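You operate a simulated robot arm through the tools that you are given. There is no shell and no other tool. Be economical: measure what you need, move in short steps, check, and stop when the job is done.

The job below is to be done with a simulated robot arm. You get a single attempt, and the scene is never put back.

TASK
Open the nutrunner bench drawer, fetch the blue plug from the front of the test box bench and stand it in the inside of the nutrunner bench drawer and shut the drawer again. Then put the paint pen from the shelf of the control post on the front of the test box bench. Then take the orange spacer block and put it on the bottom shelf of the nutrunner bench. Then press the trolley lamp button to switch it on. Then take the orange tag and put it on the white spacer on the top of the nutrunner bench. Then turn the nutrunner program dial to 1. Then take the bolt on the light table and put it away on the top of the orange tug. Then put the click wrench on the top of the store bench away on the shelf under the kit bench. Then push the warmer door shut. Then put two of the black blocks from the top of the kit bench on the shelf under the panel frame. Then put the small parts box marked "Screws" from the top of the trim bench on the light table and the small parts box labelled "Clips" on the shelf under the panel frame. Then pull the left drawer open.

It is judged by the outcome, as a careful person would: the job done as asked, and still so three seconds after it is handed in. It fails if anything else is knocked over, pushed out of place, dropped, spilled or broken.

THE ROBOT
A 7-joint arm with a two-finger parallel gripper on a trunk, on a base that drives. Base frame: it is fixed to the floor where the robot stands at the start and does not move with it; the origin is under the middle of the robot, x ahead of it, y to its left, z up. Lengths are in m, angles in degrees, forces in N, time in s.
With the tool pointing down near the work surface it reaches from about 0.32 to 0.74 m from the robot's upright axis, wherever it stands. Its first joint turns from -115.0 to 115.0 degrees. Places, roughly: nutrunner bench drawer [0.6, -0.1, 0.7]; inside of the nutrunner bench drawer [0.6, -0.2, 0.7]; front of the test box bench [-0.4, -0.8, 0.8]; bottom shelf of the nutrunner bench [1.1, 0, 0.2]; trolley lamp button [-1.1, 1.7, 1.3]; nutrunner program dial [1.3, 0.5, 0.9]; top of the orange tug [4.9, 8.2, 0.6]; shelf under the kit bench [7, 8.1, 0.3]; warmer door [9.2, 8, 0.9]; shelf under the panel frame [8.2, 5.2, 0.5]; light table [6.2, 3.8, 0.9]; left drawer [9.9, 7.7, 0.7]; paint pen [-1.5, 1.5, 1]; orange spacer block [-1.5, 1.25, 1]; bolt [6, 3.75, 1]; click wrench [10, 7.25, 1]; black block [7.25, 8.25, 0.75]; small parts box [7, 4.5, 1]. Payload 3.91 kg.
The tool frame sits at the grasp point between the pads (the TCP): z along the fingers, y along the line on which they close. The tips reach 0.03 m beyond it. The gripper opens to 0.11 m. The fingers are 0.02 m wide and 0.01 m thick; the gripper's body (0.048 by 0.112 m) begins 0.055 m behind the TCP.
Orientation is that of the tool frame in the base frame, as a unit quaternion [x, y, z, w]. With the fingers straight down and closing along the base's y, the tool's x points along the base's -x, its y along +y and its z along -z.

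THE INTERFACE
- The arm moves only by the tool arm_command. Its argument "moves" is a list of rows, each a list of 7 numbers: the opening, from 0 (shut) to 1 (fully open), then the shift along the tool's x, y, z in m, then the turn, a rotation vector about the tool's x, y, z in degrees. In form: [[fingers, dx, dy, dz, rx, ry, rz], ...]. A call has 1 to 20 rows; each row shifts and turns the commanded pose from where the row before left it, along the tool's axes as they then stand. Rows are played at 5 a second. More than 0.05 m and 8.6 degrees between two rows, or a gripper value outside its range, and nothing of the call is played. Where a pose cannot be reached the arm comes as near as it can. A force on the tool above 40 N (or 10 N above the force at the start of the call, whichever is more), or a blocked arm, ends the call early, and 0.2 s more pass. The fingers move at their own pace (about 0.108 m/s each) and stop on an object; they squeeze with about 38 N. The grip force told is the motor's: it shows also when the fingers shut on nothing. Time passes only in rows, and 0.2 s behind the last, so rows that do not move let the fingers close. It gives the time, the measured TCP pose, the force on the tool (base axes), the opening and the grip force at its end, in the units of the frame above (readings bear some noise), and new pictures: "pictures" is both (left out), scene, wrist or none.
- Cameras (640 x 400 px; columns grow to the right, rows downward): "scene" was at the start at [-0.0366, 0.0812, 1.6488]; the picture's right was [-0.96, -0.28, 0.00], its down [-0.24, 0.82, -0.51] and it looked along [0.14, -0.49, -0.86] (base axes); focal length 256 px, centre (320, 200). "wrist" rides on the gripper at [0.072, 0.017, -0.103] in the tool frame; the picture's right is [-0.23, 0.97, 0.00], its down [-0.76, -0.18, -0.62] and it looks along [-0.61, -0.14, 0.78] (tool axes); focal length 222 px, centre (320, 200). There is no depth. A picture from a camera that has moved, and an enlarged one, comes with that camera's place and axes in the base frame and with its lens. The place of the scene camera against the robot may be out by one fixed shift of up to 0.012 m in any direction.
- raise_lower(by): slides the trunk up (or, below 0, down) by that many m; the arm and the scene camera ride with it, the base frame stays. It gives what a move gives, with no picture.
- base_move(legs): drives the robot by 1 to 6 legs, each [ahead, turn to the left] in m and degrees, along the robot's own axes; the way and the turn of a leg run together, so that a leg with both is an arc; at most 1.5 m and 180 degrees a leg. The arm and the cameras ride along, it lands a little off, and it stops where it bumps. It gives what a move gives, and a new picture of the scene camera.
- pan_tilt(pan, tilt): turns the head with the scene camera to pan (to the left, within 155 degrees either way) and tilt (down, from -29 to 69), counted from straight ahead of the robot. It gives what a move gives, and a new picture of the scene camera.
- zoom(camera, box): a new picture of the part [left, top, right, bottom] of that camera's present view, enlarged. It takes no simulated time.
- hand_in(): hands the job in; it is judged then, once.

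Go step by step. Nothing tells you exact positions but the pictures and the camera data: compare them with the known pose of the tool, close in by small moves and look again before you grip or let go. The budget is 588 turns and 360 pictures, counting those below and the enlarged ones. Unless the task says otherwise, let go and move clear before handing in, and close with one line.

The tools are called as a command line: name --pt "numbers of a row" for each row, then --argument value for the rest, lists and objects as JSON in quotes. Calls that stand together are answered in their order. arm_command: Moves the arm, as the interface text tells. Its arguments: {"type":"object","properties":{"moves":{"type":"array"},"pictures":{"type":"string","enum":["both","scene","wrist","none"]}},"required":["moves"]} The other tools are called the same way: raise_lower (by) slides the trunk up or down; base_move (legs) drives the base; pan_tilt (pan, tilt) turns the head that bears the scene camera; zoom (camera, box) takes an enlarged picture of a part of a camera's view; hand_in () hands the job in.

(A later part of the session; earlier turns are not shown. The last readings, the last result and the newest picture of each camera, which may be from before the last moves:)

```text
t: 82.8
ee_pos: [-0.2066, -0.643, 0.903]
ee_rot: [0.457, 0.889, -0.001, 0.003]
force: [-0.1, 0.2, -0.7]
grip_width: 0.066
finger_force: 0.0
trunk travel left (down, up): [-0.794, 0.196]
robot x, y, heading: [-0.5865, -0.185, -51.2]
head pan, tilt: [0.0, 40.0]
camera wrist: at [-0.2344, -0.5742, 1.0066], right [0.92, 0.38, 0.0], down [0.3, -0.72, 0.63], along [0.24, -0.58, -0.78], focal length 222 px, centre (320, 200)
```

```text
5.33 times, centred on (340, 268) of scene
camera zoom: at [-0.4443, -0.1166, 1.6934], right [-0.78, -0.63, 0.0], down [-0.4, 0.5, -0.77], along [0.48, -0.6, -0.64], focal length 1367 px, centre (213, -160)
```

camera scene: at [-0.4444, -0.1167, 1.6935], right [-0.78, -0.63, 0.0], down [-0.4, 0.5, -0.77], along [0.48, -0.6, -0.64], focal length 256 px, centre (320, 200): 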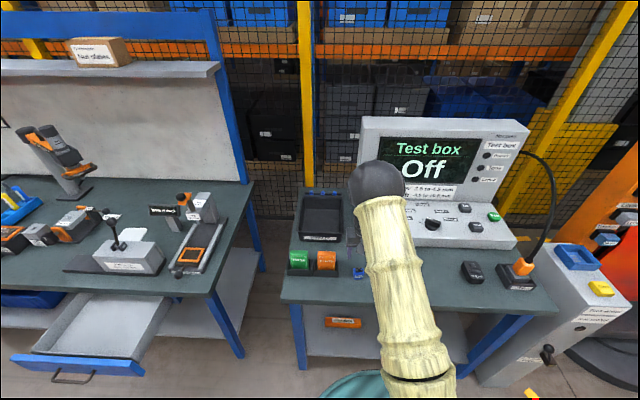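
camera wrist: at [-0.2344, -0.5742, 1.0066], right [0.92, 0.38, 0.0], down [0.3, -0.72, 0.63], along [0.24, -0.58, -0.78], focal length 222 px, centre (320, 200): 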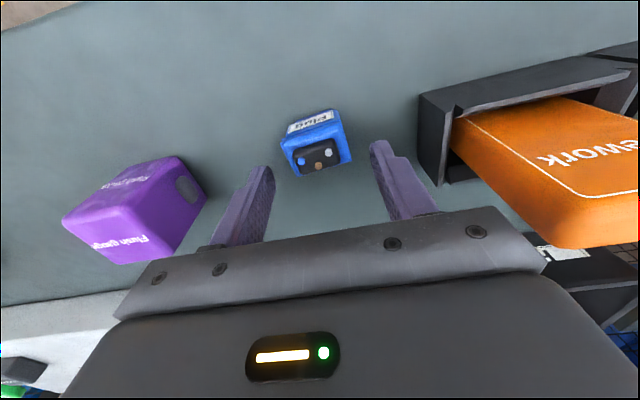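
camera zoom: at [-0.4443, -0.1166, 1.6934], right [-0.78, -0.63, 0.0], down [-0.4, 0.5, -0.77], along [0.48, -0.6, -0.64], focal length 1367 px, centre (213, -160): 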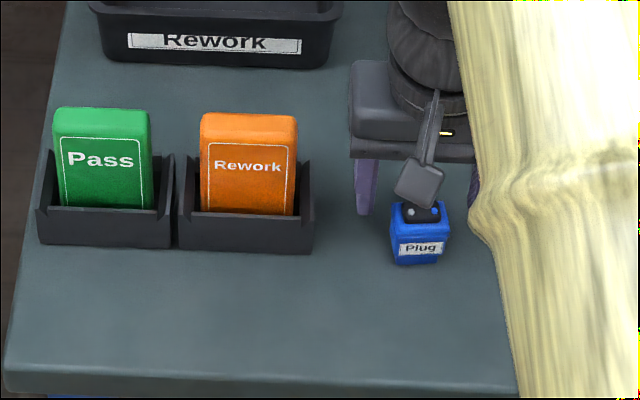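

arm_command --pt "0.6 0 0 0.02 0 0 0" --pt "0.6 0 0 0.015 0 0 0" --pt "0.6 0 0 0 0 0 0" --pictures "wrist"

```text
t: 83.6
ee_pos: [-0.2053, -0.6422, 0.8707]
ee_rot: [0.457, 0.89, -0.003, 0.005]
force: [1.2, 2.4, 22.9]
grip_width: 0.0662
finger_force: 0.1
trunk travel left (down, up): [-0.794, 0.196]
robot x, y, heading: [-0.5827, -0.1888, -51.4]
head pan, tilt: [0.0, 40.0]
camera wrist: at [-0.2344, -0.5717, 0.9729], right [0.92, 0.38, 0.0], down [0.29, -0.72, 0.63], along [0.24, -0.58, -0.77], focal length 222 px, centre (320, 200)
```

wrist: 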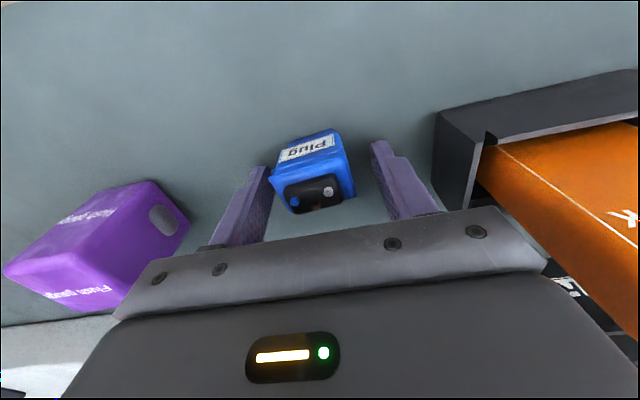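

arm_command --pt "0.6 0 0 -0.007 0 0 0" --pt "0 0 0 0 0 0 0" --pt "0 0 0 0 0 0 0" --pt "0 0 0 0 0 0 0" --pictures "none"

arm_command --pt "0 0 0 -0.04 0 0 0" --pt "0 0 0 -0.04 0 0 0" --pt "0 0 0 -0.04 0 0 0" --pt "0 0 0 -0.04 0 0 0" --pt "0 0 0 -0.04 0 0 0"

```text
t: 84.6
ee_pos: [-0.2066, -0.6406, 0.8743]
ee_rot: [0.458, 0.889, -0.001, 0.003]
force: [0.4, 0.3, -0.1]
grip_width: 0.0355
finger_force: 38.0
trunk travel left (down, up): [-0.794, 0.196]
robot x, y, heading: [-0.5793, -0.1876, -51.1]
head pan, tilt: [0.0, 40.0]
```

```text
t: 85.8
ee_pos: [-0.2081, -0.6448, 1.0736]
ee_rot: [0.457, 0.889, -0.002, 0.003]
force: [0.3, -0.4, -0.7]
grip_width: 0.0356
finger_force: 38.7
trunk travel left (down, up): [-0.794, 0.196]
robot x, y, heading: [-0.5847, -0.1892, -51.1]
head pan, tilt: [0.0, 40.0]
camera scene: at [-0.445, -0.1161, 1.6934], right [-0.78, -0.63, 0.0], down [-0.4, 0.5, -0.77], along [0.48, -0.6, -0.64], focal length 256 px, centre (320, 200)
camera wrist: at [-0.2366, -0.5751, 1.1766], right [0.92, 0.38, 0.0], down [0.3, -0.72, 0.63], along [0.24, -0.58, -0.78], focal length 222 px, centre (320, 200)
```

scene: 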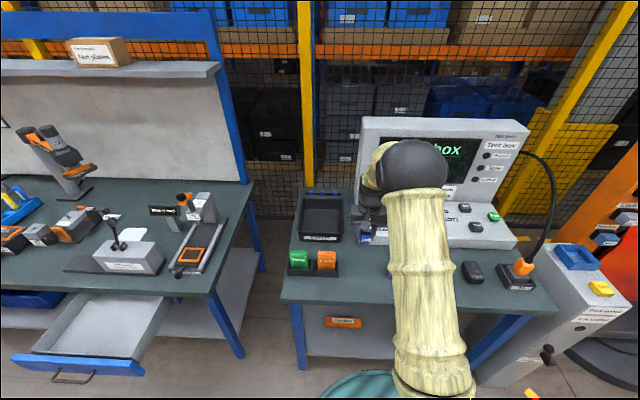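
wrist: 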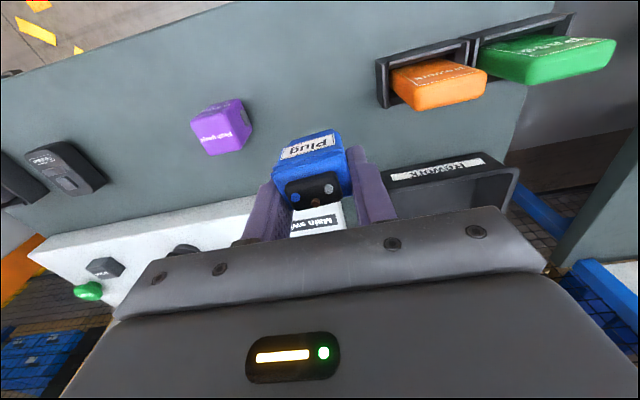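

base_move --legs '[[-0.5, 0], [0, 83.2], [1.01, 0], [0, -86.5]]'

zoom --camera "scene" --box '[240, 120, 480, 270]'

```text
t: 100.9
ee_pos: [0.3129, 0.3142, 1.0723]
ee_rot: [0.461, 0.888, -0.002, 0.003]
force: [0.1, 0.7, -0.4]
grip_width: 0.0349
finger_force: 37.9
trunk travel left (down, up): [-0.794, 0.196]
robot x, y, heading: [-0.0608, 0.7793, -52.0]
head pan, tilt: [0.0, 40.0]
camera scene: at [0.0827, 0.8456, 1.6934], right [-0.79, -0.62, 0.0], down [-0.4, 0.51, -0.77], along [0.47, -0.6, -0.64], focal length 256 px, centre (320, 200)
```

scene: 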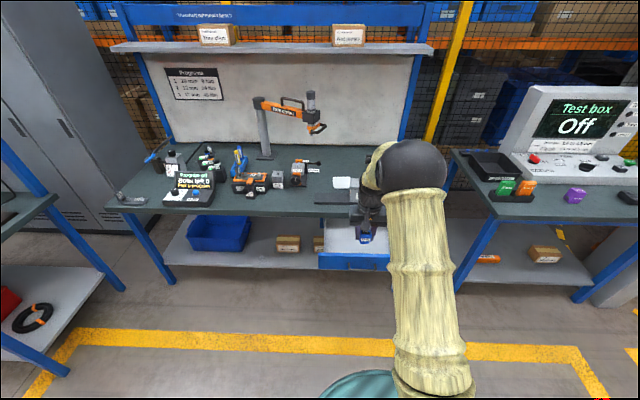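

```text
2.67 times, centred on (360, 195) of scene
camera zoom: at [0.0827, 0.8456, 1.6934], right [-0.79, -0.62, 0.0], down [-0.4, 0.51, -0.77], along [0.47, -0.6, -0.64], focal length 684 px, centre (213, 213)
```

zoom: 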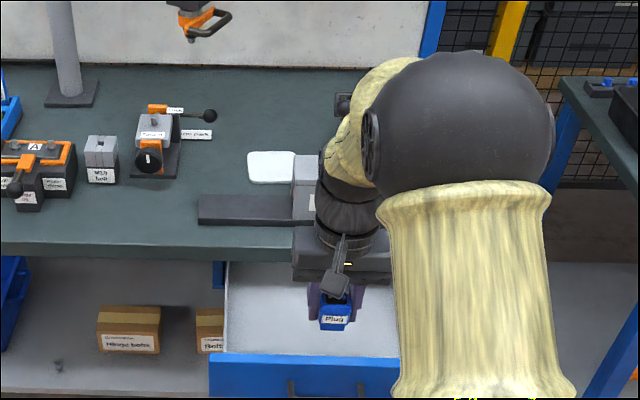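

base_move --legs '[[0.2, -2.4]]'

arm_command --pt "0 -0.03 -0.02 0.02 0 0 0" --pt "0 -0.03 -0.01 0.03 0 0 0" --pt "0 0 0 0.05 0 0 0" --pt "0 0 0 0.05 0 0 0" --pt "0 0 0 0 0 0 0"

```text
t: 102.5
ee_pos: [0.4178, 0.1345, 1.0712]
ee_rot: [0.481, 0.877, -0.001, 0.002]
force: [0.1, -0.2, -0.5]
grip_width: 0.0354
finger_force: 38.1
trunk travel left (down, up): [-0.794, 0.196]
robot x, y, heading: [0.0662, 0.6122, -54.3]
head pan, tilt: [0.0, 40.0]
camera scene: at [0.2093, 0.6753, 1.6934], right [-0.81, -0.58, 0.0], down [-0.38, 0.52, -0.77], along [0.45, -0.62, -0.64], focal length 256 px, centre (320, 200)
```

scene: 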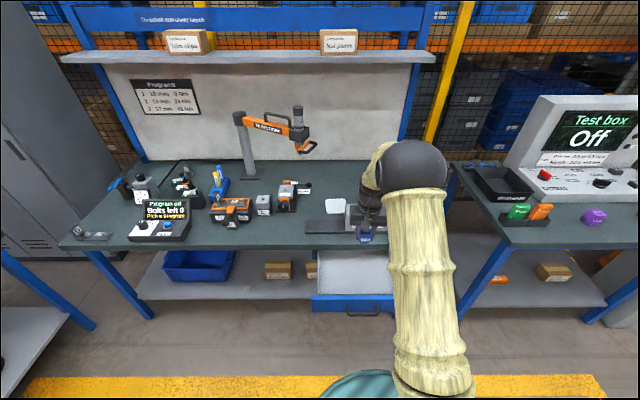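

```text
t: 103.7
ee_pos: [0.4265, 0.0708, 0.9223]
ee_rot: [0.48, 0.877, -0.002, 0.002]
force: [-0.1, -0.6, -1.3]
grip_width: 0.0349
finger_force: 37.7
trunk travel left (down, up): [-0.794, 0.196]
robot x, y, heading: [0.0666, 0.6149, -54.7]
head pan, tilt: [0.0, 40.0]
camera scene: at [0.2082, 0.6769, 1.6935], right [-0.81, -0.58, 0.0], down [-0.38, 0.52, -0.77], along [0.45, -0.62, -0.64], focal length 256 px, centre (320, 200)
camera wrist: at [0.4015, 0.1416, 1.025], right [0.94, 0.33, 0.0], down [0.26, -0.73, 0.63], along [0.21, -0.59, -0.78], focal length 222 px, centre (320, 200)
```

scene: 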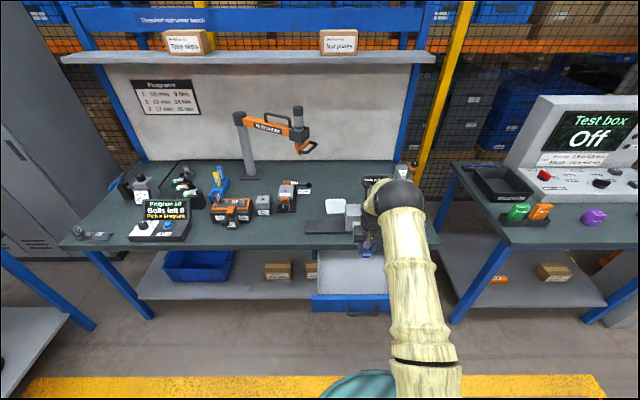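
wrist: 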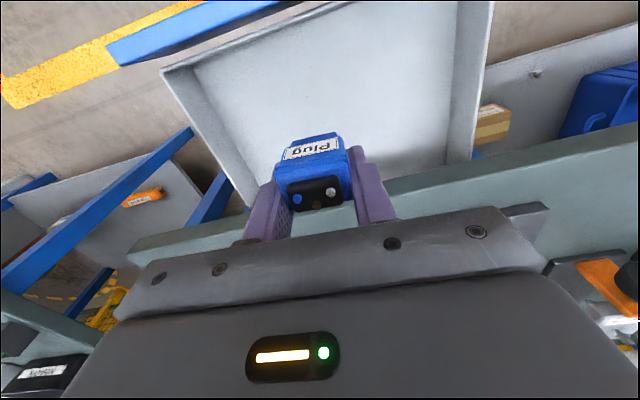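

arm_command --pt "0 0 0 0.05 0 0 0" --pt "0 0 0 0.05 0 0 0" --pt "0 0 0 0.05 0 0 0" --pt "0 0 0 0.02 0 0 0" --pt "0 0 0 0 0 0 0"

```text
t: 104.9
ee_pos: [0.4242, 0.0659, 0.7539]
ee_rot: [0.48, 0.877, -0.002, 0.003]
force: [0.6, 0.1, -1.0]
grip_width: 0.035
finger_force: 37.5
trunk travel left (down, up): [-0.794, 0.196]
robot x, y, heading: [0.0664, 0.6121, -54.4]
head pan, tilt: [0.0, 40.0]
camera scene: at [0.2084, 0.6766, 1.6934], right [-0.81, -0.58, 0.0], down [-0.38, 0.52, -0.77], along [0.45, -0.62, -0.64], focal length 256 px, centre (320, 200)
camera wrist: at [0.4006, 0.1369, 0.8573], right [0.94, 0.33, 0.0], down [0.26, -0.73, 0.63], along [0.21, -0.59, -0.78], focal length 222 px, centre (320, 200)
```

scene: 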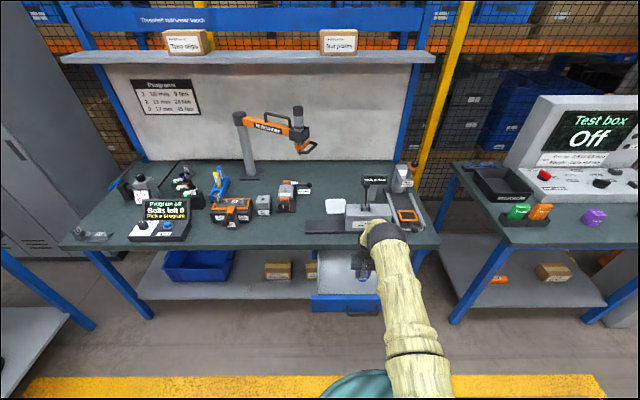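
wrist: 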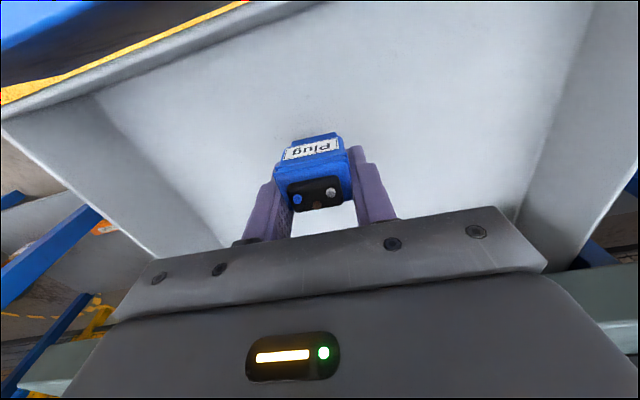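

Inside the drawer, close above its floor. I lower in small steps until contact.

arm_command --pt "0 0 0 0.012 0 0 0" --pt "0 0 0 0.012 0 0 0" --pt "0 0 0 0 0 0 0" --pictures "none"

arm_command --pt "0 0 0 0.01 0 0 0" --pt "0 0 0 0 0 0 0" --pictures "wrist"

```text
t: 105.7
ee_pos: [0.4254, 0.0655, 0.7305]
ee_rot: [0.48, 0.877, -0.002, 0.003]
force: [-0.2, -0.4, 0.1]
grip_width: 0.0348
finger_force: 37.9
trunk travel left (down, up): [-0.794, 0.196]
robot x, y, heading: [0.0683, 0.6133, -54.4]
head pan, tilt: [0.0, 40.0]
```

```text
t: 106.3
ee_pos: [0.4267, 0.0653, 0.7175]
ee_rot: [0.48, 0.877, -0.002, 0.003]
force: [0.0, -0.2, -0.7]
grip_width: 0.0349
finger_force: 38.1
trunk travel left (down, up): [-0.794, 0.196]
robot x, y, heading: [0.0643, 0.6131, -54.3]
head pan, tilt: [0.0, 40.0]
camera wrist: at [0.4014, 0.1362, 0.8225], right [0.94, 0.33, 0.0], down [0.26, -0.73, 0.63], along [0.21, -0.59, -0.78], focal length 222 px, centre (320, 200)
```

wrist: 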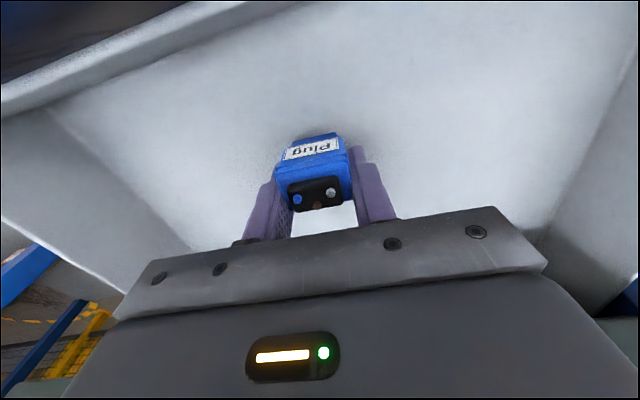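

arm_command --pt "0 0 0 0.008 0 0 0" --pt "0 0 0 0.008 0 0 0" --pt "0 0 0 0 0 0 0" --pictures "none"

arm_command --pt "0 0 0 0.006 0 0 0" --pt "0 0 0 0 0 0 0" --pictures "wrist"

```text
t: 107.1
ee_pos: [0.4263, 0.0638, 0.707]
ee_rot: [0.48, 0.877, -0.003, 0.006]
force: [1.3, -0.1, 17.1]
grip_width: 0.0348
finger_force: 38.2
trunk travel left (down, up): [-0.794, 0.196]
robot x, y, heading: [0.0666, 0.6138, -54.2]
head pan, tilt: [0.0, 40.0]
```

```text
t: 107.6
ee_pos: [0.4281, 0.0618, 0.7024]
ee_rot: [0.48, 0.877, -0.005, 0.008]
force: [2.0, -0.8, 17.2]
grip_width: 0.0347
finger_force: 37.8
trunk travel left (down, up): [-0.794, 0.196]
robot x, y, heading: [0.0636, 0.6213, -54.3]
head pan, tilt: [0.0, 40.0]
stopped in row 2: the force on the tool passed its limit (the readings are from after the stop); the commanded pose is now the measured one
camera wrist: at [0.4031, 0.1343, 0.8055], right [0.94, 0.33, 0.0], down [0.26, -0.73, 0.64], along [0.22, -0.6, -0.77], focal length 222 px, centre (320, 200)
```

wrist: 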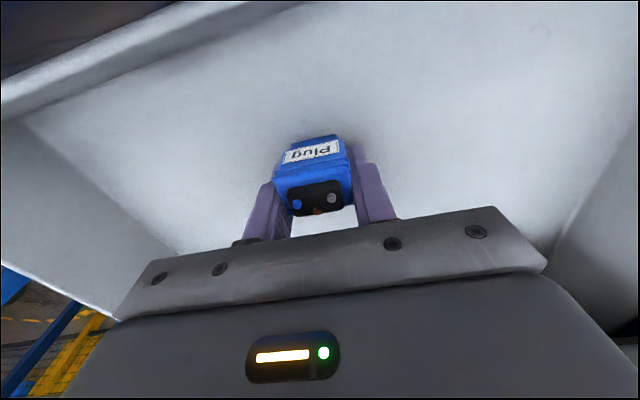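

arm_command --pt "0 0 0 -0.004 0 0 0" --pt "0.55 0 0 0 0 0 0" --pt "0.55 0 0 0 0 0 0" --pt "0.55 0 0 -0.03 0 0 0" --pt "0.55 0 0 -0.04 0 0 0" --pt "0.55 0 0 -0.05 0 0 0" --pt "0.55 0 0 -0.05 0 0 0" --pt "0.55 0 0 -0.05 0 0 0" --pt "0.55 0 0 -0.05 0 0 0" --pt "0.55 0 0 -0.05 0 0 0"

```text
t: 109.8
ee_pos: [0.4204, 0.0709, 1.0239]
ee_rot: [0.48, 0.877, -0.004, 0.005]
force: [-0.1, -0.4, 0.4]
grip_width: 0.0602
finger_force: 0.0
trunk travel left (down, up): [-0.794, 0.196]
robot x, y, heading: [0.0674, 0.6162, -54.2]
head pan, tilt: [0.0, 40.0]
camera scene: at [0.2079, 0.6777, 1.6934], right [-0.81, -0.58, 0.0], down [-0.38, 0.52, -0.77], along [0.45, -0.62, -0.64], focal length 256 px, centre (320, 200)
camera wrist: at [0.395, 0.1434, 1.1266], right [0.94, 0.33, 0.0], down [0.26, -0.73, 0.63], along [0.21, -0.6, -0.77], focal length 222 px, centre (320, 200)
```

scene: 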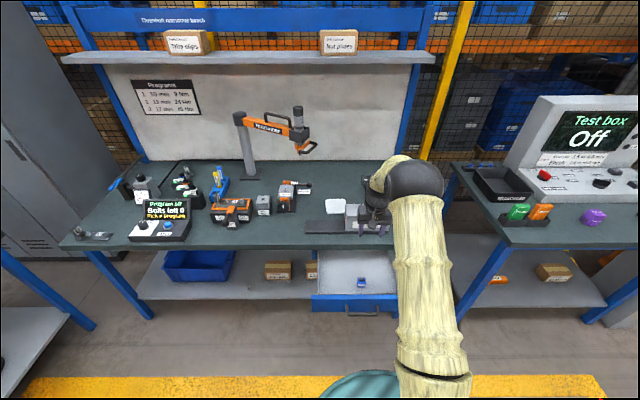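
wrist: 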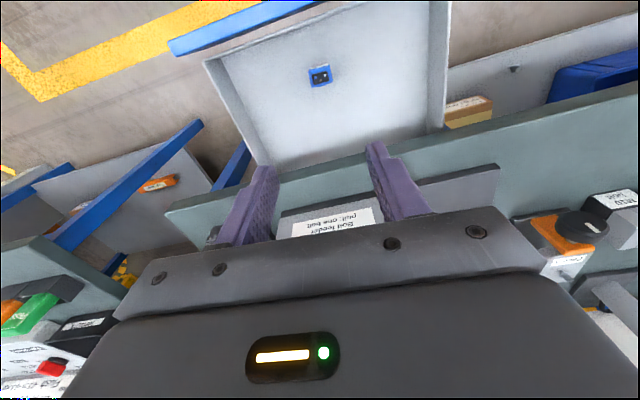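

arm_command --pt "0.5 0.045 0 0 0 0 0" --pt "0.5 0.045 0 0 0 0 0" --pt "0.5 0.045 0 0 0 0 0" --pt "0.5 0.045 0 0 0 0 0" --pt "0.5 0.045 0 0 0 0 0" --pt "0.5 0 0 0.05 0 0 0" --pt "0.5 0 0 0.05 0 0 0" --pt "0.5 0 0 0.05 0 0 0" --pt "0.5 0 0 0 0 0 0"

```text
t: 111.8
ee_pos: [0.3039, 0.2566, 0.8742]
ee_rot: [0.481, 0.877, -0.003, 0.007]
force: [-0.5, -0.2, -0.3]
grip_width: 0.0552
finger_force: 0.0
trunk travel left (down, up): [-0.794, 0.196]
robot x, y, heading: [0.0656, 0.6162, -54.4]
head pan, tilt: [0.0, 40.0]
camera scene: at [0.2078, 0.6774, 1.6935], right [-0.81, -0.58, 0.0], down [-0.37, 0.52, -0.77], along [0.45, -0.62, -0.64], focal length 256 px, centre (320, 200)
camera wrist: at [0.2794, 0.3279, 0.9764], right [0.94, 0.33, 0.0], down [0.26, -0.73, 0.63], along [0.21, -0.6, -0.77], focal length 222 px, centre (320, 200)
```

scene: 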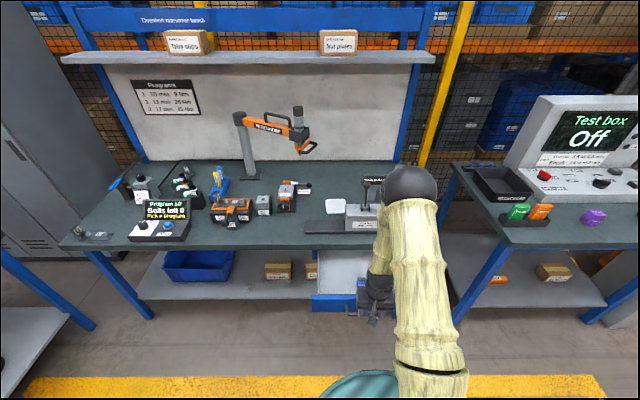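
wrist: 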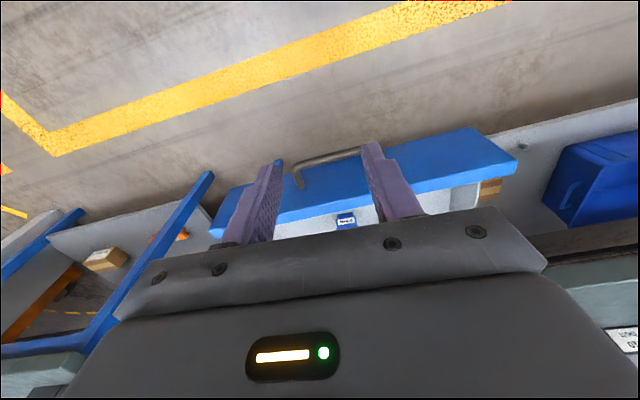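

arm_command --pt "0.5 0 0 0.05 0 0 0" --pt "0.5 0 0 0.05 0 0 0" --pt "0.5 0 0 0.05 0 0 0" --pt "0.5 0 0 0.02 0 0 0" --pt "0.5 -0.03 0 0 0 0 0" --pt "0.5 -0.03 0 0 0 0 0" --pt "0.5 -0.03 0 0 0 0 0" --pt "0.5 -0.03 0 0 0 0 0" --pt "0.5 0 0 0 0 0 0"

```text
t: 113.8
ee_pos: [0.3718, 0.1506, 0.7007]
ee_rot: [0.481, 0.877, -0.004, 0.005]
force: [0.2, 0.7, 0.0]
grip_width: 0.0551
finger_force: 0.1
trunk travel left (down, up): [-0.794, 0.196]
robot x, y, heading: [0.0663, 0.6163, -54.2]
head pan, tilt: [0.0, 40.0]
camera scene: at [0.2084, 0.6768, 1.6934], right [-0.81, -0.58, 0.0], down [-0.38, 0.52, -0.77], along [0.45, -0.62, -0.64], focal length 256 px, centre (320, 200)
camera wrist: at [0.347, 0.2215, 0.8032], right [0.94, 0.33, 0.0], down [0.26, -0.73, 0.63], along [0.21, -0.6, -0.77], focal length 222 px, centre (320, 200)
```

scene: 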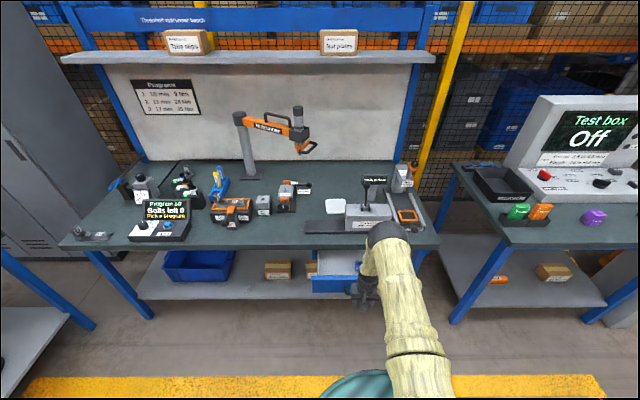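
wrist: 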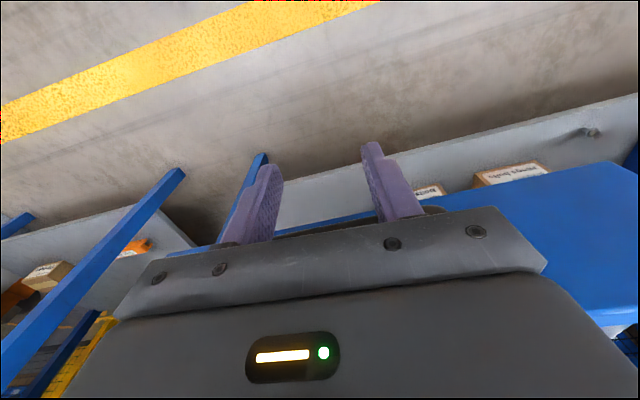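

arm_command --pt "0.5 -0.025 0 0 0 0 0" --pt "0.5 -0.025 0 0 0 0 0" --pt "0.5 -0.025 0 0 0 0 0" --pt "0.5 -0.025 0 0 0 0 0" --pt "0.5 0 0 0 0 0 0" --pictures "none"

base_move --legs '[[0.06, 0]]'

```text
t: 115.0
ee_pos: [0.4236, 0.0694, 0.7007]
ee_rot: [0.48, 0.877, -0.003, 0.004]
force: [0.5, -0.3, -0.2]
grip_width: 0.0551
finger_force: 0.0
trunk travel left (down, up): [-0.794, 0.196]
robot x, y, heading: [0.0654, 0.6156, -54.0]
head pan, tilt: [0.0, 40.0]
```

```text
t: 116.0
ee_pos: [0.4585, 0.0195, 0.7012]
ee_rot: [0.48, 0.877, -0.002, 0.004]
force: [0.2, 0.1, -0.4]
grip_width: 0.055
finger_force: 0.0
trunk travel left (down, up): [-0.794, 0.196]
robot x, y, heading: [0.0987, 0.5665, -54.5]
head pan, tilt: [0.0, 40.0]
camera scene: at [0.2439, 0.6272, 1.6933], right [-0.81, -0.58, 0.0], down [-0.38, 0.52, -0.76], along [0.45, -0.62, -0.64], focal length 256 px, centre (320, 200)
```

scene: 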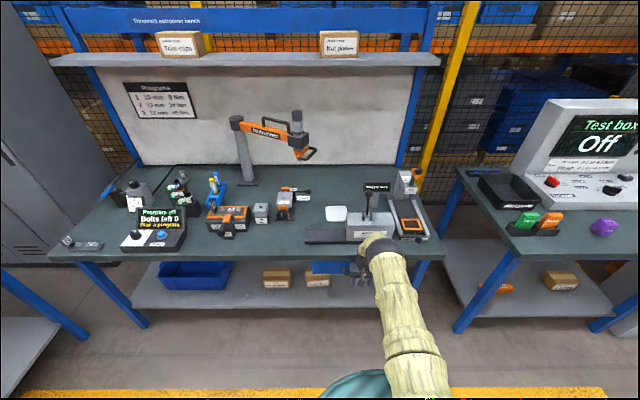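

arm_command --pt "0.5 -0.01 0 0 0 0 0" --pt "0.5 -0.01 0 0 0 0 0" --pt "0.5 -0.01 0 0 0 0 0" --pt "0.5 0 0 0 0 0 0" --pictures "none"

arm_command --pt "0.5 0 0 0 0 0 0"

```text
t: 116.8
ee_pos: [0.4675, 0.0062, 0.6984]
ee_rot: [0.478, 0.878, 0.002, -0.006]
force: [-9.3, 14.1, 4.7]
grip_width: 0.0548
finger_force: 0.1
trunk travel left (down, up): [-0.794, 0.196]
robot x, y, heading: [0.0977, 0.5707, -54.0]
head pan, tilt: [0.0, 40.0]
stopped in row 4: the force on the tool passed its limit (the readings are from after the stop); the commanded pose is now the measured one
```

```text
t: 117.2
ee_pos: [0.4676, 0.007, 0.699]
ee_rot: [0.478, 0.878, 0.002, -0.005]
force: [-13.6, 20.1, 4.1]
grip_width: 0.0552
finger_force: 0.0
trunk travel left (down, up): [-0.794, 0.196]
robot x, y, heading: [0.0986, 0.5687, -54.5]
head pan, tilt: [0.0, 40.0]
camera scene: at [0.2401, 0.6326, 1.6934], right [-0.81, -0.58, 0.0], down [-0.37, 0.52, -0.77], along [0.45, -0.62, -0.64], focal length 256 px, centre (320, 200)
camera wrist: at [0.4439, 0.0756, 0.8027], right [0.94, 0.34, 0.0], down [0.27, -0.74, 0.62], along [0.21, -0.58, -0.79], focal length 222 px, centre (320, 200)
```

scene: 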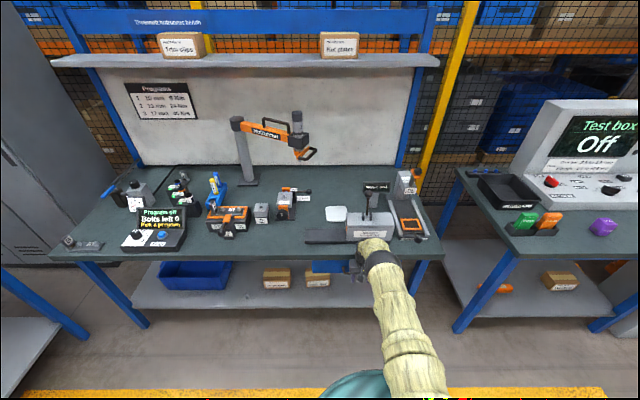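
wrist: 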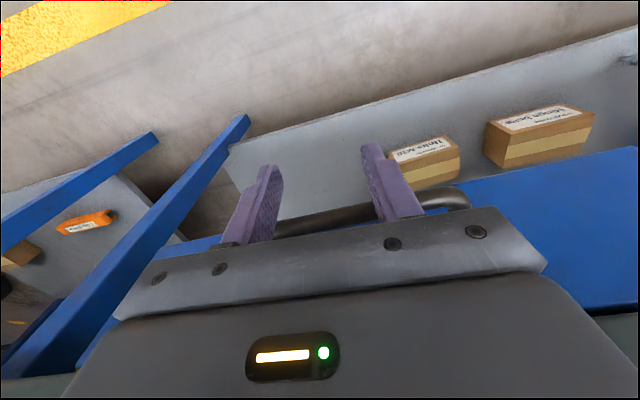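

base_move --legs '[[-0.25, 0]]'

arm_command --pt "0.5 0.02 0 -0.045 0 0 0" --pt "0.5 0.02 0 -0.045 0 0 0" --pt "0.5 0.02 0 -0.045 0 0 0" --pt "0.5 0.02 0 -0.045 0 0 0" --pt "0.5 0.02 0 -0.045 0 0 0" --pt "0.5 0.02 0 -0.045 0 0 0" --pt "0.5 0 0 -0.045 0 0 0" --pt "0.5 0 0 -0.045 0 0 0" --pictures "scene"

zoom --camera "scene" --box '[260, 170, 460, 295]'

```text
t: 119.0
ee_pos: [0.3265, 0.2043, 0.6979]
ee_rot: [0.477, 0.879, 0.001, -0.005]
force: [0.5, -0.1, -0.2]
grip_width: 0.055
finger_force: 0.1
trunk travel left (down, up): [-0.794, 0.196]
robot x, y, heading: [-0.0446, 0.7702, -54.2]
head pan, tilt: [0.0, 40.0]
camera scene: at [0.0978, 0.8302, 1.6935], right [-0.81, -0.59, 0.0], down [-0.38, 0.52, -0.77], along [0.45, -0.62, -0.64], focal length 256 px, centre (320, 200)
```

scene: 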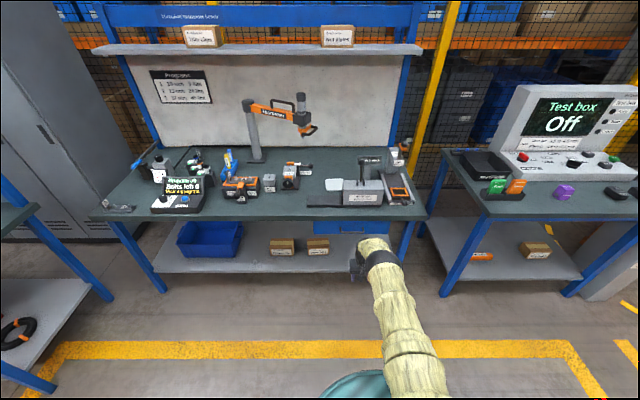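

```text
t: 120.8
ee_pos: [0.2639, 0.306, 1.0589]
ee_rot: [0.477, 0.879, 0.001, -0.004]
force: [0.6, 0.8, 0.8]
grip_width: 0.0549
finger_force: 0.1
trunk travel left (down, up): [-0.794, 0.196]
robot x, y, heading: [-0.0412, 0.7695, -54.1]
head pan, tilt: [0.0, 40.0]
camera scene: at [0.098, 0.8303, 1.6934], right [-0.81, -0.59, 0.0], down [-0.38, 0.52, -0.77], along [0.45, -0.62, -0.64], focal length 256 px, centre (320, 200)
```

scene: 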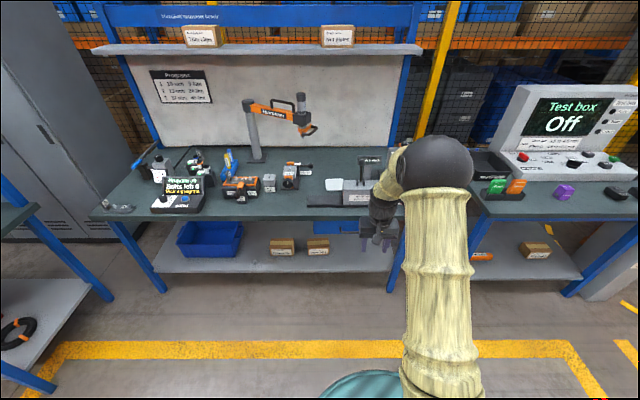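

```text
3.20 times, centred on (360, 232) of scene
camera zoom: at [0.098, 0.8303, 1.6934], right [-0.81, -0.59, 0.0], down [-0.38, 0.52, -0.77], along [0.45, -0.62, -0.64], focal length 820 px, centre (192, 96)
```

zoom: 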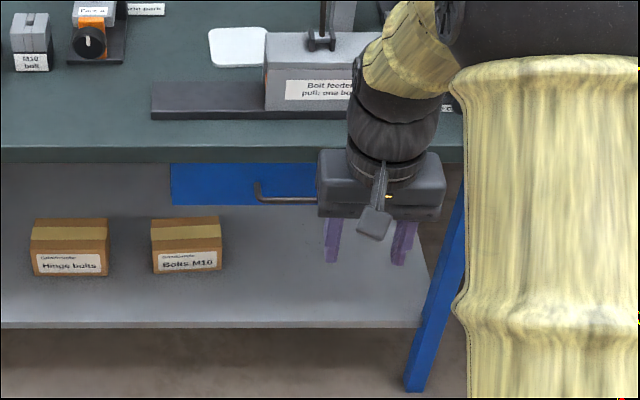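

Drawer is shut with the plug inside. Next I drive to the control post and look for the paint pen.

base_move --legs '[[0, -129], [0.95, 0], [0, -51.5]]'

pan_tilt --pan 0 --tilt 25

```text
t: 133.5
ee_pos: [-1.2938, 1.3085, 1.0583]
ee_rot: [0.876, -0.482, 0.004, 0.002]
force: [0.2, 0.4, -0.9]
grip_width: 0.0548
finger_force: 0.0
trunk travel left (down, up): [-0.794, 0.196]
robot x, y, heading: [-0.9946, 0.842, 125.3]
head pan, tilt: [0.0, 40.0]
camera scene: at [-1.1259, 0.7697, 1.6935], right [0.82, 0.58, 0.0], down [0.37, -0.53, -0.77], along [-0.44, 0.63, -0.64], focal length 256 px, centre (320, 200)
```

scene: 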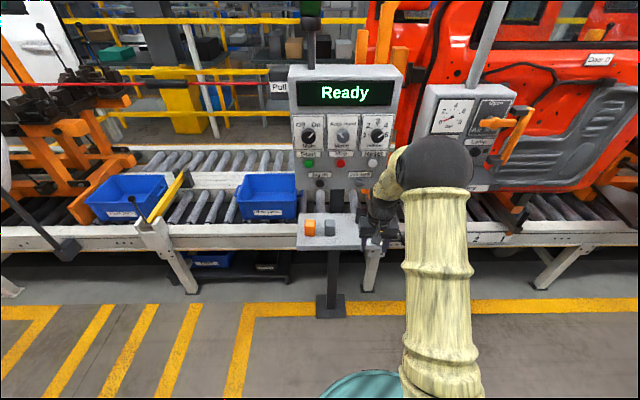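

```text
t: 134.3
ee_pos: [-1.2951, 1.3097, 1.0585]
ee_rot: [0.877, -0.481, 0.004, 0.001]
force: [0.1, -0.5, -0.2]
grip_width: 0.0551
finger_force: 0.1
trunk travel left (down, up): [-0.794, 0.196]
robot x, y, heading: [-0.9894, 0.8445, 125.5]
head pan, tilt: [0.0, 25.0]
camera scene: at [-1.1301, 0.7754, 1.7167], right [0.82, 0.58, 0.0], down [0.24, -0.35, -0.91], along [-0.52, 0.74, -0.42], focal length 256 px, centre (320, 200)
```

scene: 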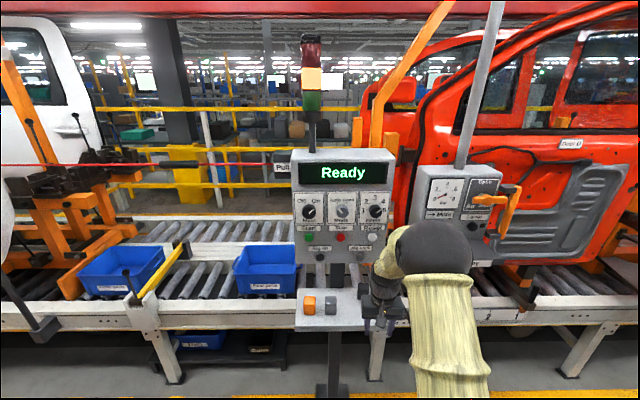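

zoom --camera "scene" --box '[280, 150, 520, 350]'

arm_command --pt "0.5 0 0 0 0 0 0" --pictures "wrist"

```text
2.00 times, centred on (400, 250) of scene
camera zoom: at [-1.1301, 0.7754, 1.7167], right [0.82, 0.58, 0.0], down [0.24, -0.35, -0.91], along [-0.52, 0.74, -0.42], focal length 513 px, centre (160, 100)
```

zoom: 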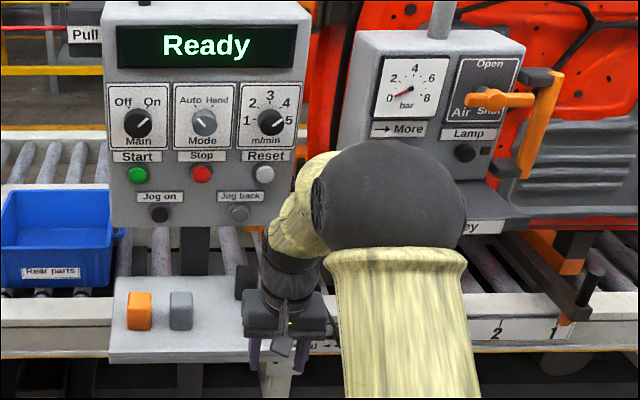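

```text
t: 134.7
ee_pos: [-1.2948, 1.3075, 1.0579]
ee_rot: [0.877, -0.481, 0.004, 0.001]
force: [0.1, 0.5, 0.8]
grip_width: 0.0549
finger_force: 0.1
trunk travel left (down, up): [-0.794, 0.196]
robot x, y, heading: [-0.9879, 0.84, 125.0]
head pan, tilt: [0.0, 25.0]
camera wrist: at [-1.2708, 1.2393, 1.1624], right [-0.94, -0.33, 0.0], down [-0.26, 0.74, 0.62], along [-0.2, 0.58, -0.79], focal length 222 px, centre (320, 200)
```

wrist: 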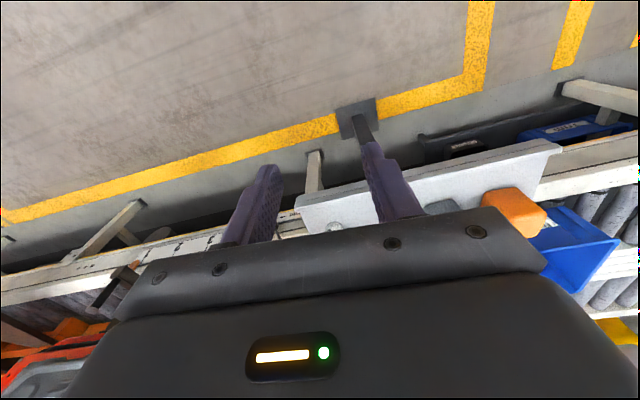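

base_move --legs '[[-0.15, 0]]'

arm_command --pt "0.5 0.03 -0.035 0 0 0 0" --pt "0.5 0.03 -0.035 0 0 0 0" --pt "0.5 0.03 -0.035 0 0 0 0" --pt "0.5 0.03 -0.035 0 0 0 0"

zoom --camera "scene" --box '[280, 220, 480, 345]'

```text
t: 136.1
ee_pos: [-1.2038, 1.1806, 1.0592]
ee_rot: [0.876, -0.482, 0.005, 0.001]
force: [0.8, 0.1, 0.7]
grip_width: 0.0549
finger_force: 0.1
trunk travel left (down, up): [-0.794, 0.196]
robot x, y, heading: [-0.8988, 0.7171, 125.0]
head pan, tilt: [0.0, 25.0]
camera scene: at [-1.039, 0.6458, 1.7168], right [0.82, 0.57, 0.0], down [0.24, -0.35, -0.91], along [-0.52, 0.74, -0.42], focal length 256 px, centre (320, 200)
```

scene: 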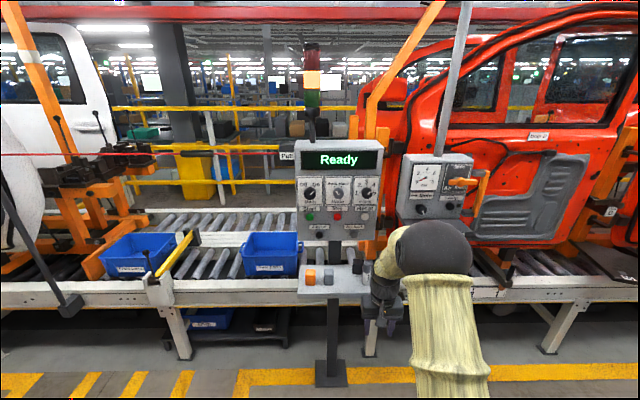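

```text
t: 137.1
ee_pos: [-1.019, 1.1524, 1.0604]
ee_rot: [0.876, -0.483, 0.003, 0.002]
force: [-0.6, 0.1, 0.4]
grip_width: 0.0551
finger_force: 0.0
trunk travel left (down, up): [-0.794, 0.196]
robot x, y, heading: [-0.9022, 0.7146, 125.2]
head pan, tilt: [0.0, 25.0]
camera scene: at [-1.0387, 0.6471, 1.7169], right [0.82, 0.57, 0.0], down [0.24, -0.35, -0.91], along [-0.52, 0.74, -0.42], focal length 256 px, centre (320, 200)
camera wrist: at [-0.9958, 1.0827, 1.1651], right [-0.94, -0.33, 0.0], down [-0.26, 0.74, 0.62], along [-0.2, 0.58, -0.79], focal length 222 px, centre (320, 200)
```

scene: 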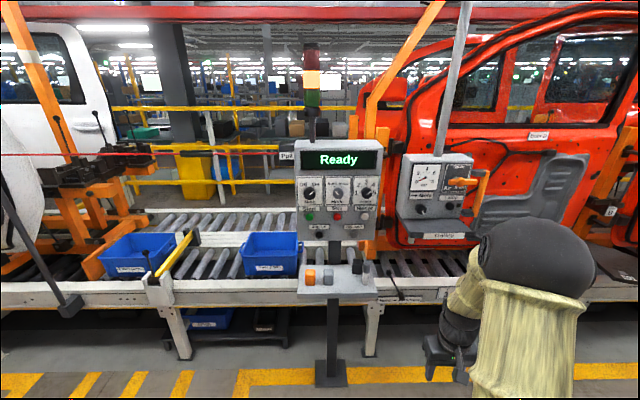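
wrist: 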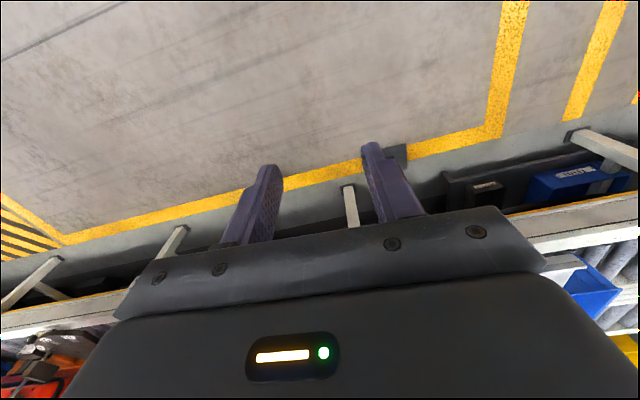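

```text
3.20 times, centred on (380, 282) of scene
camera zoom: at [-1.0387, 0.6471, 1.7169], right [0.82, 0.57, 0.0], down [0.24, -0.35, -0.91], along [-0.52, 0.74, -0.42], focal length 820 px, centre (128, -64)
```

zoom: 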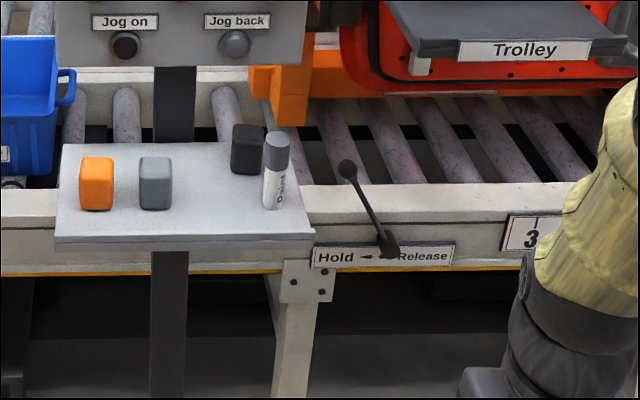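

base_move --legs '[[0.22, 0]]'

arm_command --pt "0.5 0 0.03 -0.02 0 -8.3 0" --pt "0.5 0 0.03 -0.02 0 -8.3 0" --pt "0.5 0 0.03 -0.02 0 -8.4 0" --pt "0.5 0 0.025 -0.02 0 0 0" --pt "0.5 0 0 0 0 0 0"

```text
t: 138.8
ee_pos: [-1.147, 1.3366, 1.0609]
ee_rot: [0.875, -0.484, 0.006, 0.002]
force: [0.4, -0.2, -0.7]
grip_width: 0.0551
finger_force: 0.2
trunk travel left (down, up): [-0.794, 0.196]
robot x, y, heading: [-1.0251, 0.8978, 124.9]
head pan, tilt: [0.0, 25.0]
camera scene: at [-1.1681, 0.831, 1.7167], right [0.82, 0.57, 0.0], down [0.24, -0.35, -0.91], along [-0.52, 0.74, -0.42], focal length 256 px, centre (320, 200)
```

scene: 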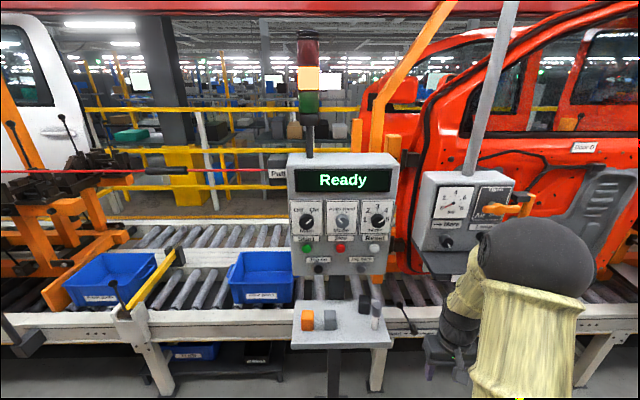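

```text
t: 140.0
ee_pos: [-1.2383, 1.2606, 1.1382]
ee_rot: [0.855, -0.473, -0.187, -0.102]
force: [-0.9, 0.0, -0.1]
grip_width: 0.0548
finger_force: 0.1
trunk travel left (down, up): [-0.794, 0.196]
robot x, y, heading: [-1.028, 0.8957, 124.8]
head pan, tilt: [0.0, 25.0]
camera scene: at [-1.1666, 0.8303, 1.7168], right [0.82, 0.57, 0.0], down [0.24, -0.35, -0.91], along [-0.52, 0.74, -0.42], focal length 256 px, centre (320, 200)
camera wrist: at [-1.1946, 1.1605, 1.2013], right [-0.94, -0.34, 0.09], down [-0.08, 0.46, 0.88], along [-0.35, 0.82, -0.46], focal length 222 px, centre (320, 200)
```

scene: 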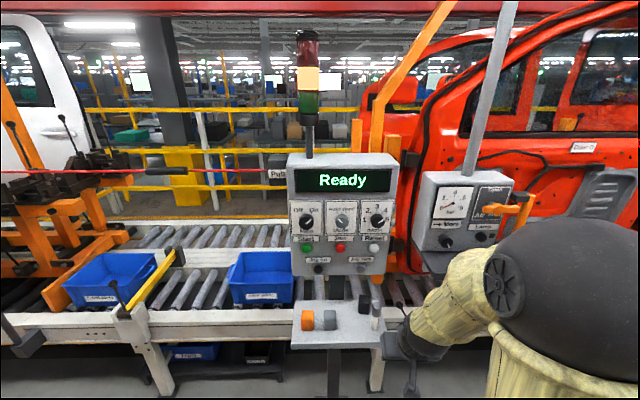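
wrist: 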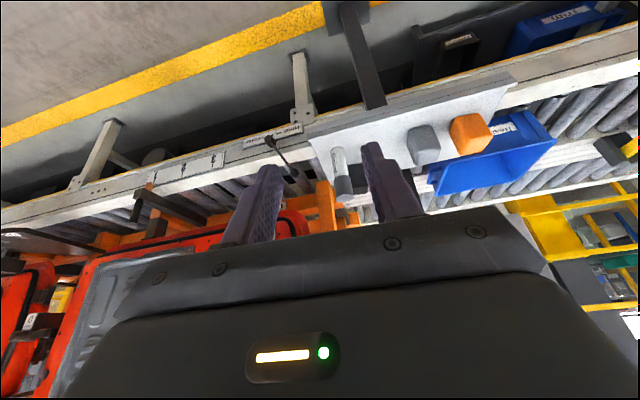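

arm_command --pt "0.5 -0.045 0.009 0 0 0 0" --pt "0.5 -0.045 0 0 0 0 0" --pt "0.5 -0.045 0 0 0 0 0" --pt "0.5 -0.018 0 0.03 0 0 0" --pt "0.5 0 0 0.04 0 0 0" --pt "0.5 0 0 0.04 0 0 0" --pt "0.5 0 0 0 0 0 0"

zoom --camera "scene" --box '[280, 200, 480, 360]'

```text
t: 141.6
ee_pos: [-1.3413, 1.4108, 1.1019]
ee_rot: [0.855, -0.472, -0.186, -0.103]
force: [-0.4, 0.2, 0.3]
grip_width: 0.0548
finger_force: 0.0
trunk travel left (down, up): [-0.794, 0.196]
robot x, y, heading: [-1.0262, 0.8996, 124.7]
head pan, tilt: [0.0, 25.0]
camera scene: at [-1.1664, 0.8286, 1.7168], right [0.82, 0.57, 0.0], down [0.24, -0.35, -0.91], along [-0.52, 0.74, -0.42], focal length 256 px, centre (320, 200)
camera wrist: at [-1.2968, 1.3103, 1.1651], right [-0.93, -0.34, 0.09], down [-0.08, 0.46, 0.88], along [-0.35, 0.82, -0.46], focal length 222 px, centre (320, 200)
```

scene: 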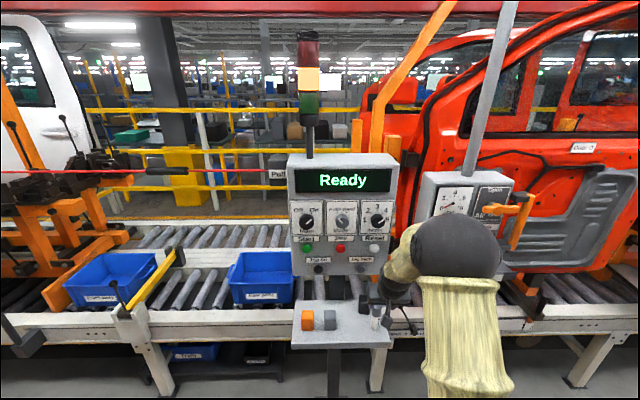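
wrist: 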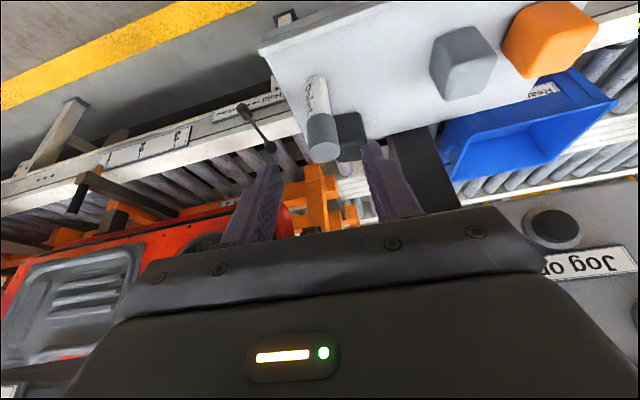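

```text
2.50 times, centred on (380, 280) of scene
camera zoom: at [-1.1664, 0.8286, 1.7168], right [0.82, 0.57, 0.0], down [0.24, -0.35, -0.91], along [-0.52, 0.74, -0.42], focal length 641 px, centre (170, 0)
```

zoom: 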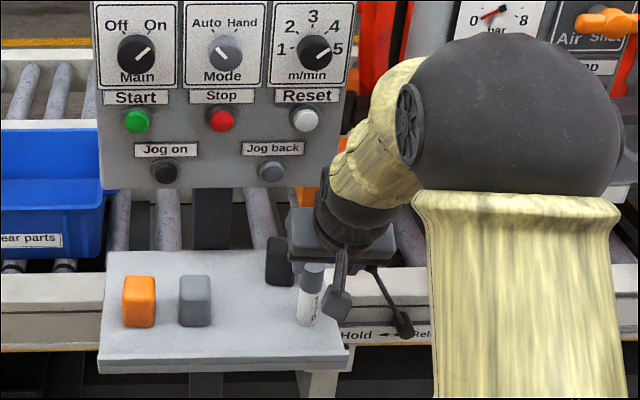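

arm_command --pt "0.5 -0.002 0 0.04 0 0 0" --pt "0.5 -0.002 0 0.04 0 0 0" --pt "0.5 -0.001 0 0.033 0 0 0" --pt "0.5 0 0 0 0 0 0" --pictures "wrist"

zoom --camera "scene" --box '[280, 200, 480, 360]'

```text
t: 142.6
ee_pos: [-1.3687, 1.4546, 1.0043]
ee_rot: [0.856, -0.472, -0.185, -0.102]
force: [-0.6, -0.7, -0.5]
grip_width: 0.0549
finger_force: 0.1
trunk travel left (down, up): [-0.794, 0.196]
robot x, y, heading: [-1.0269, 0.8998, 124.9]
head pan, tilt: [0.0, 25.0]
camera wrist: at [-1.3241, 1.3528, 1.0688], right [-0.93, -0.34, 0.09], down [-0.08, 0.46, 0.88], along [-0.35, 0.82, -0.46], focal length 222 px, centre (320, 200)
```

wrist: 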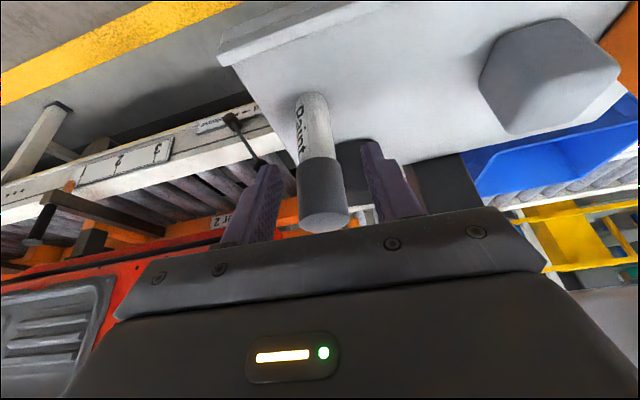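

```text
2.50 times, centred on (380, 280) of scene
camera zoom: at [-1.1668, 0.8289, 1.7168], right [0.82, 0.57, 0.0], down [0.24, -0.35, -0.91], along [-0.52, 0.74, -0.42], focal length 641 px, centre (170, 0)
```

zoom: 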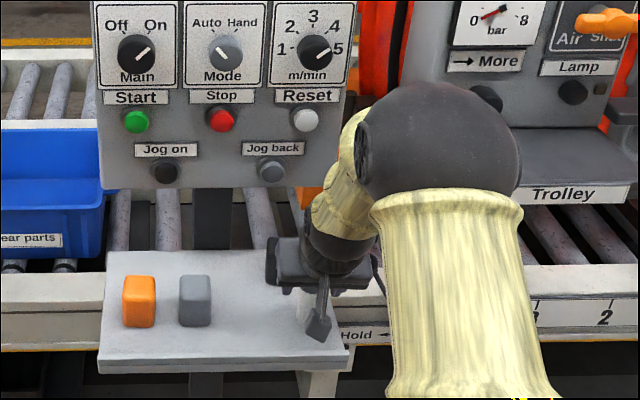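

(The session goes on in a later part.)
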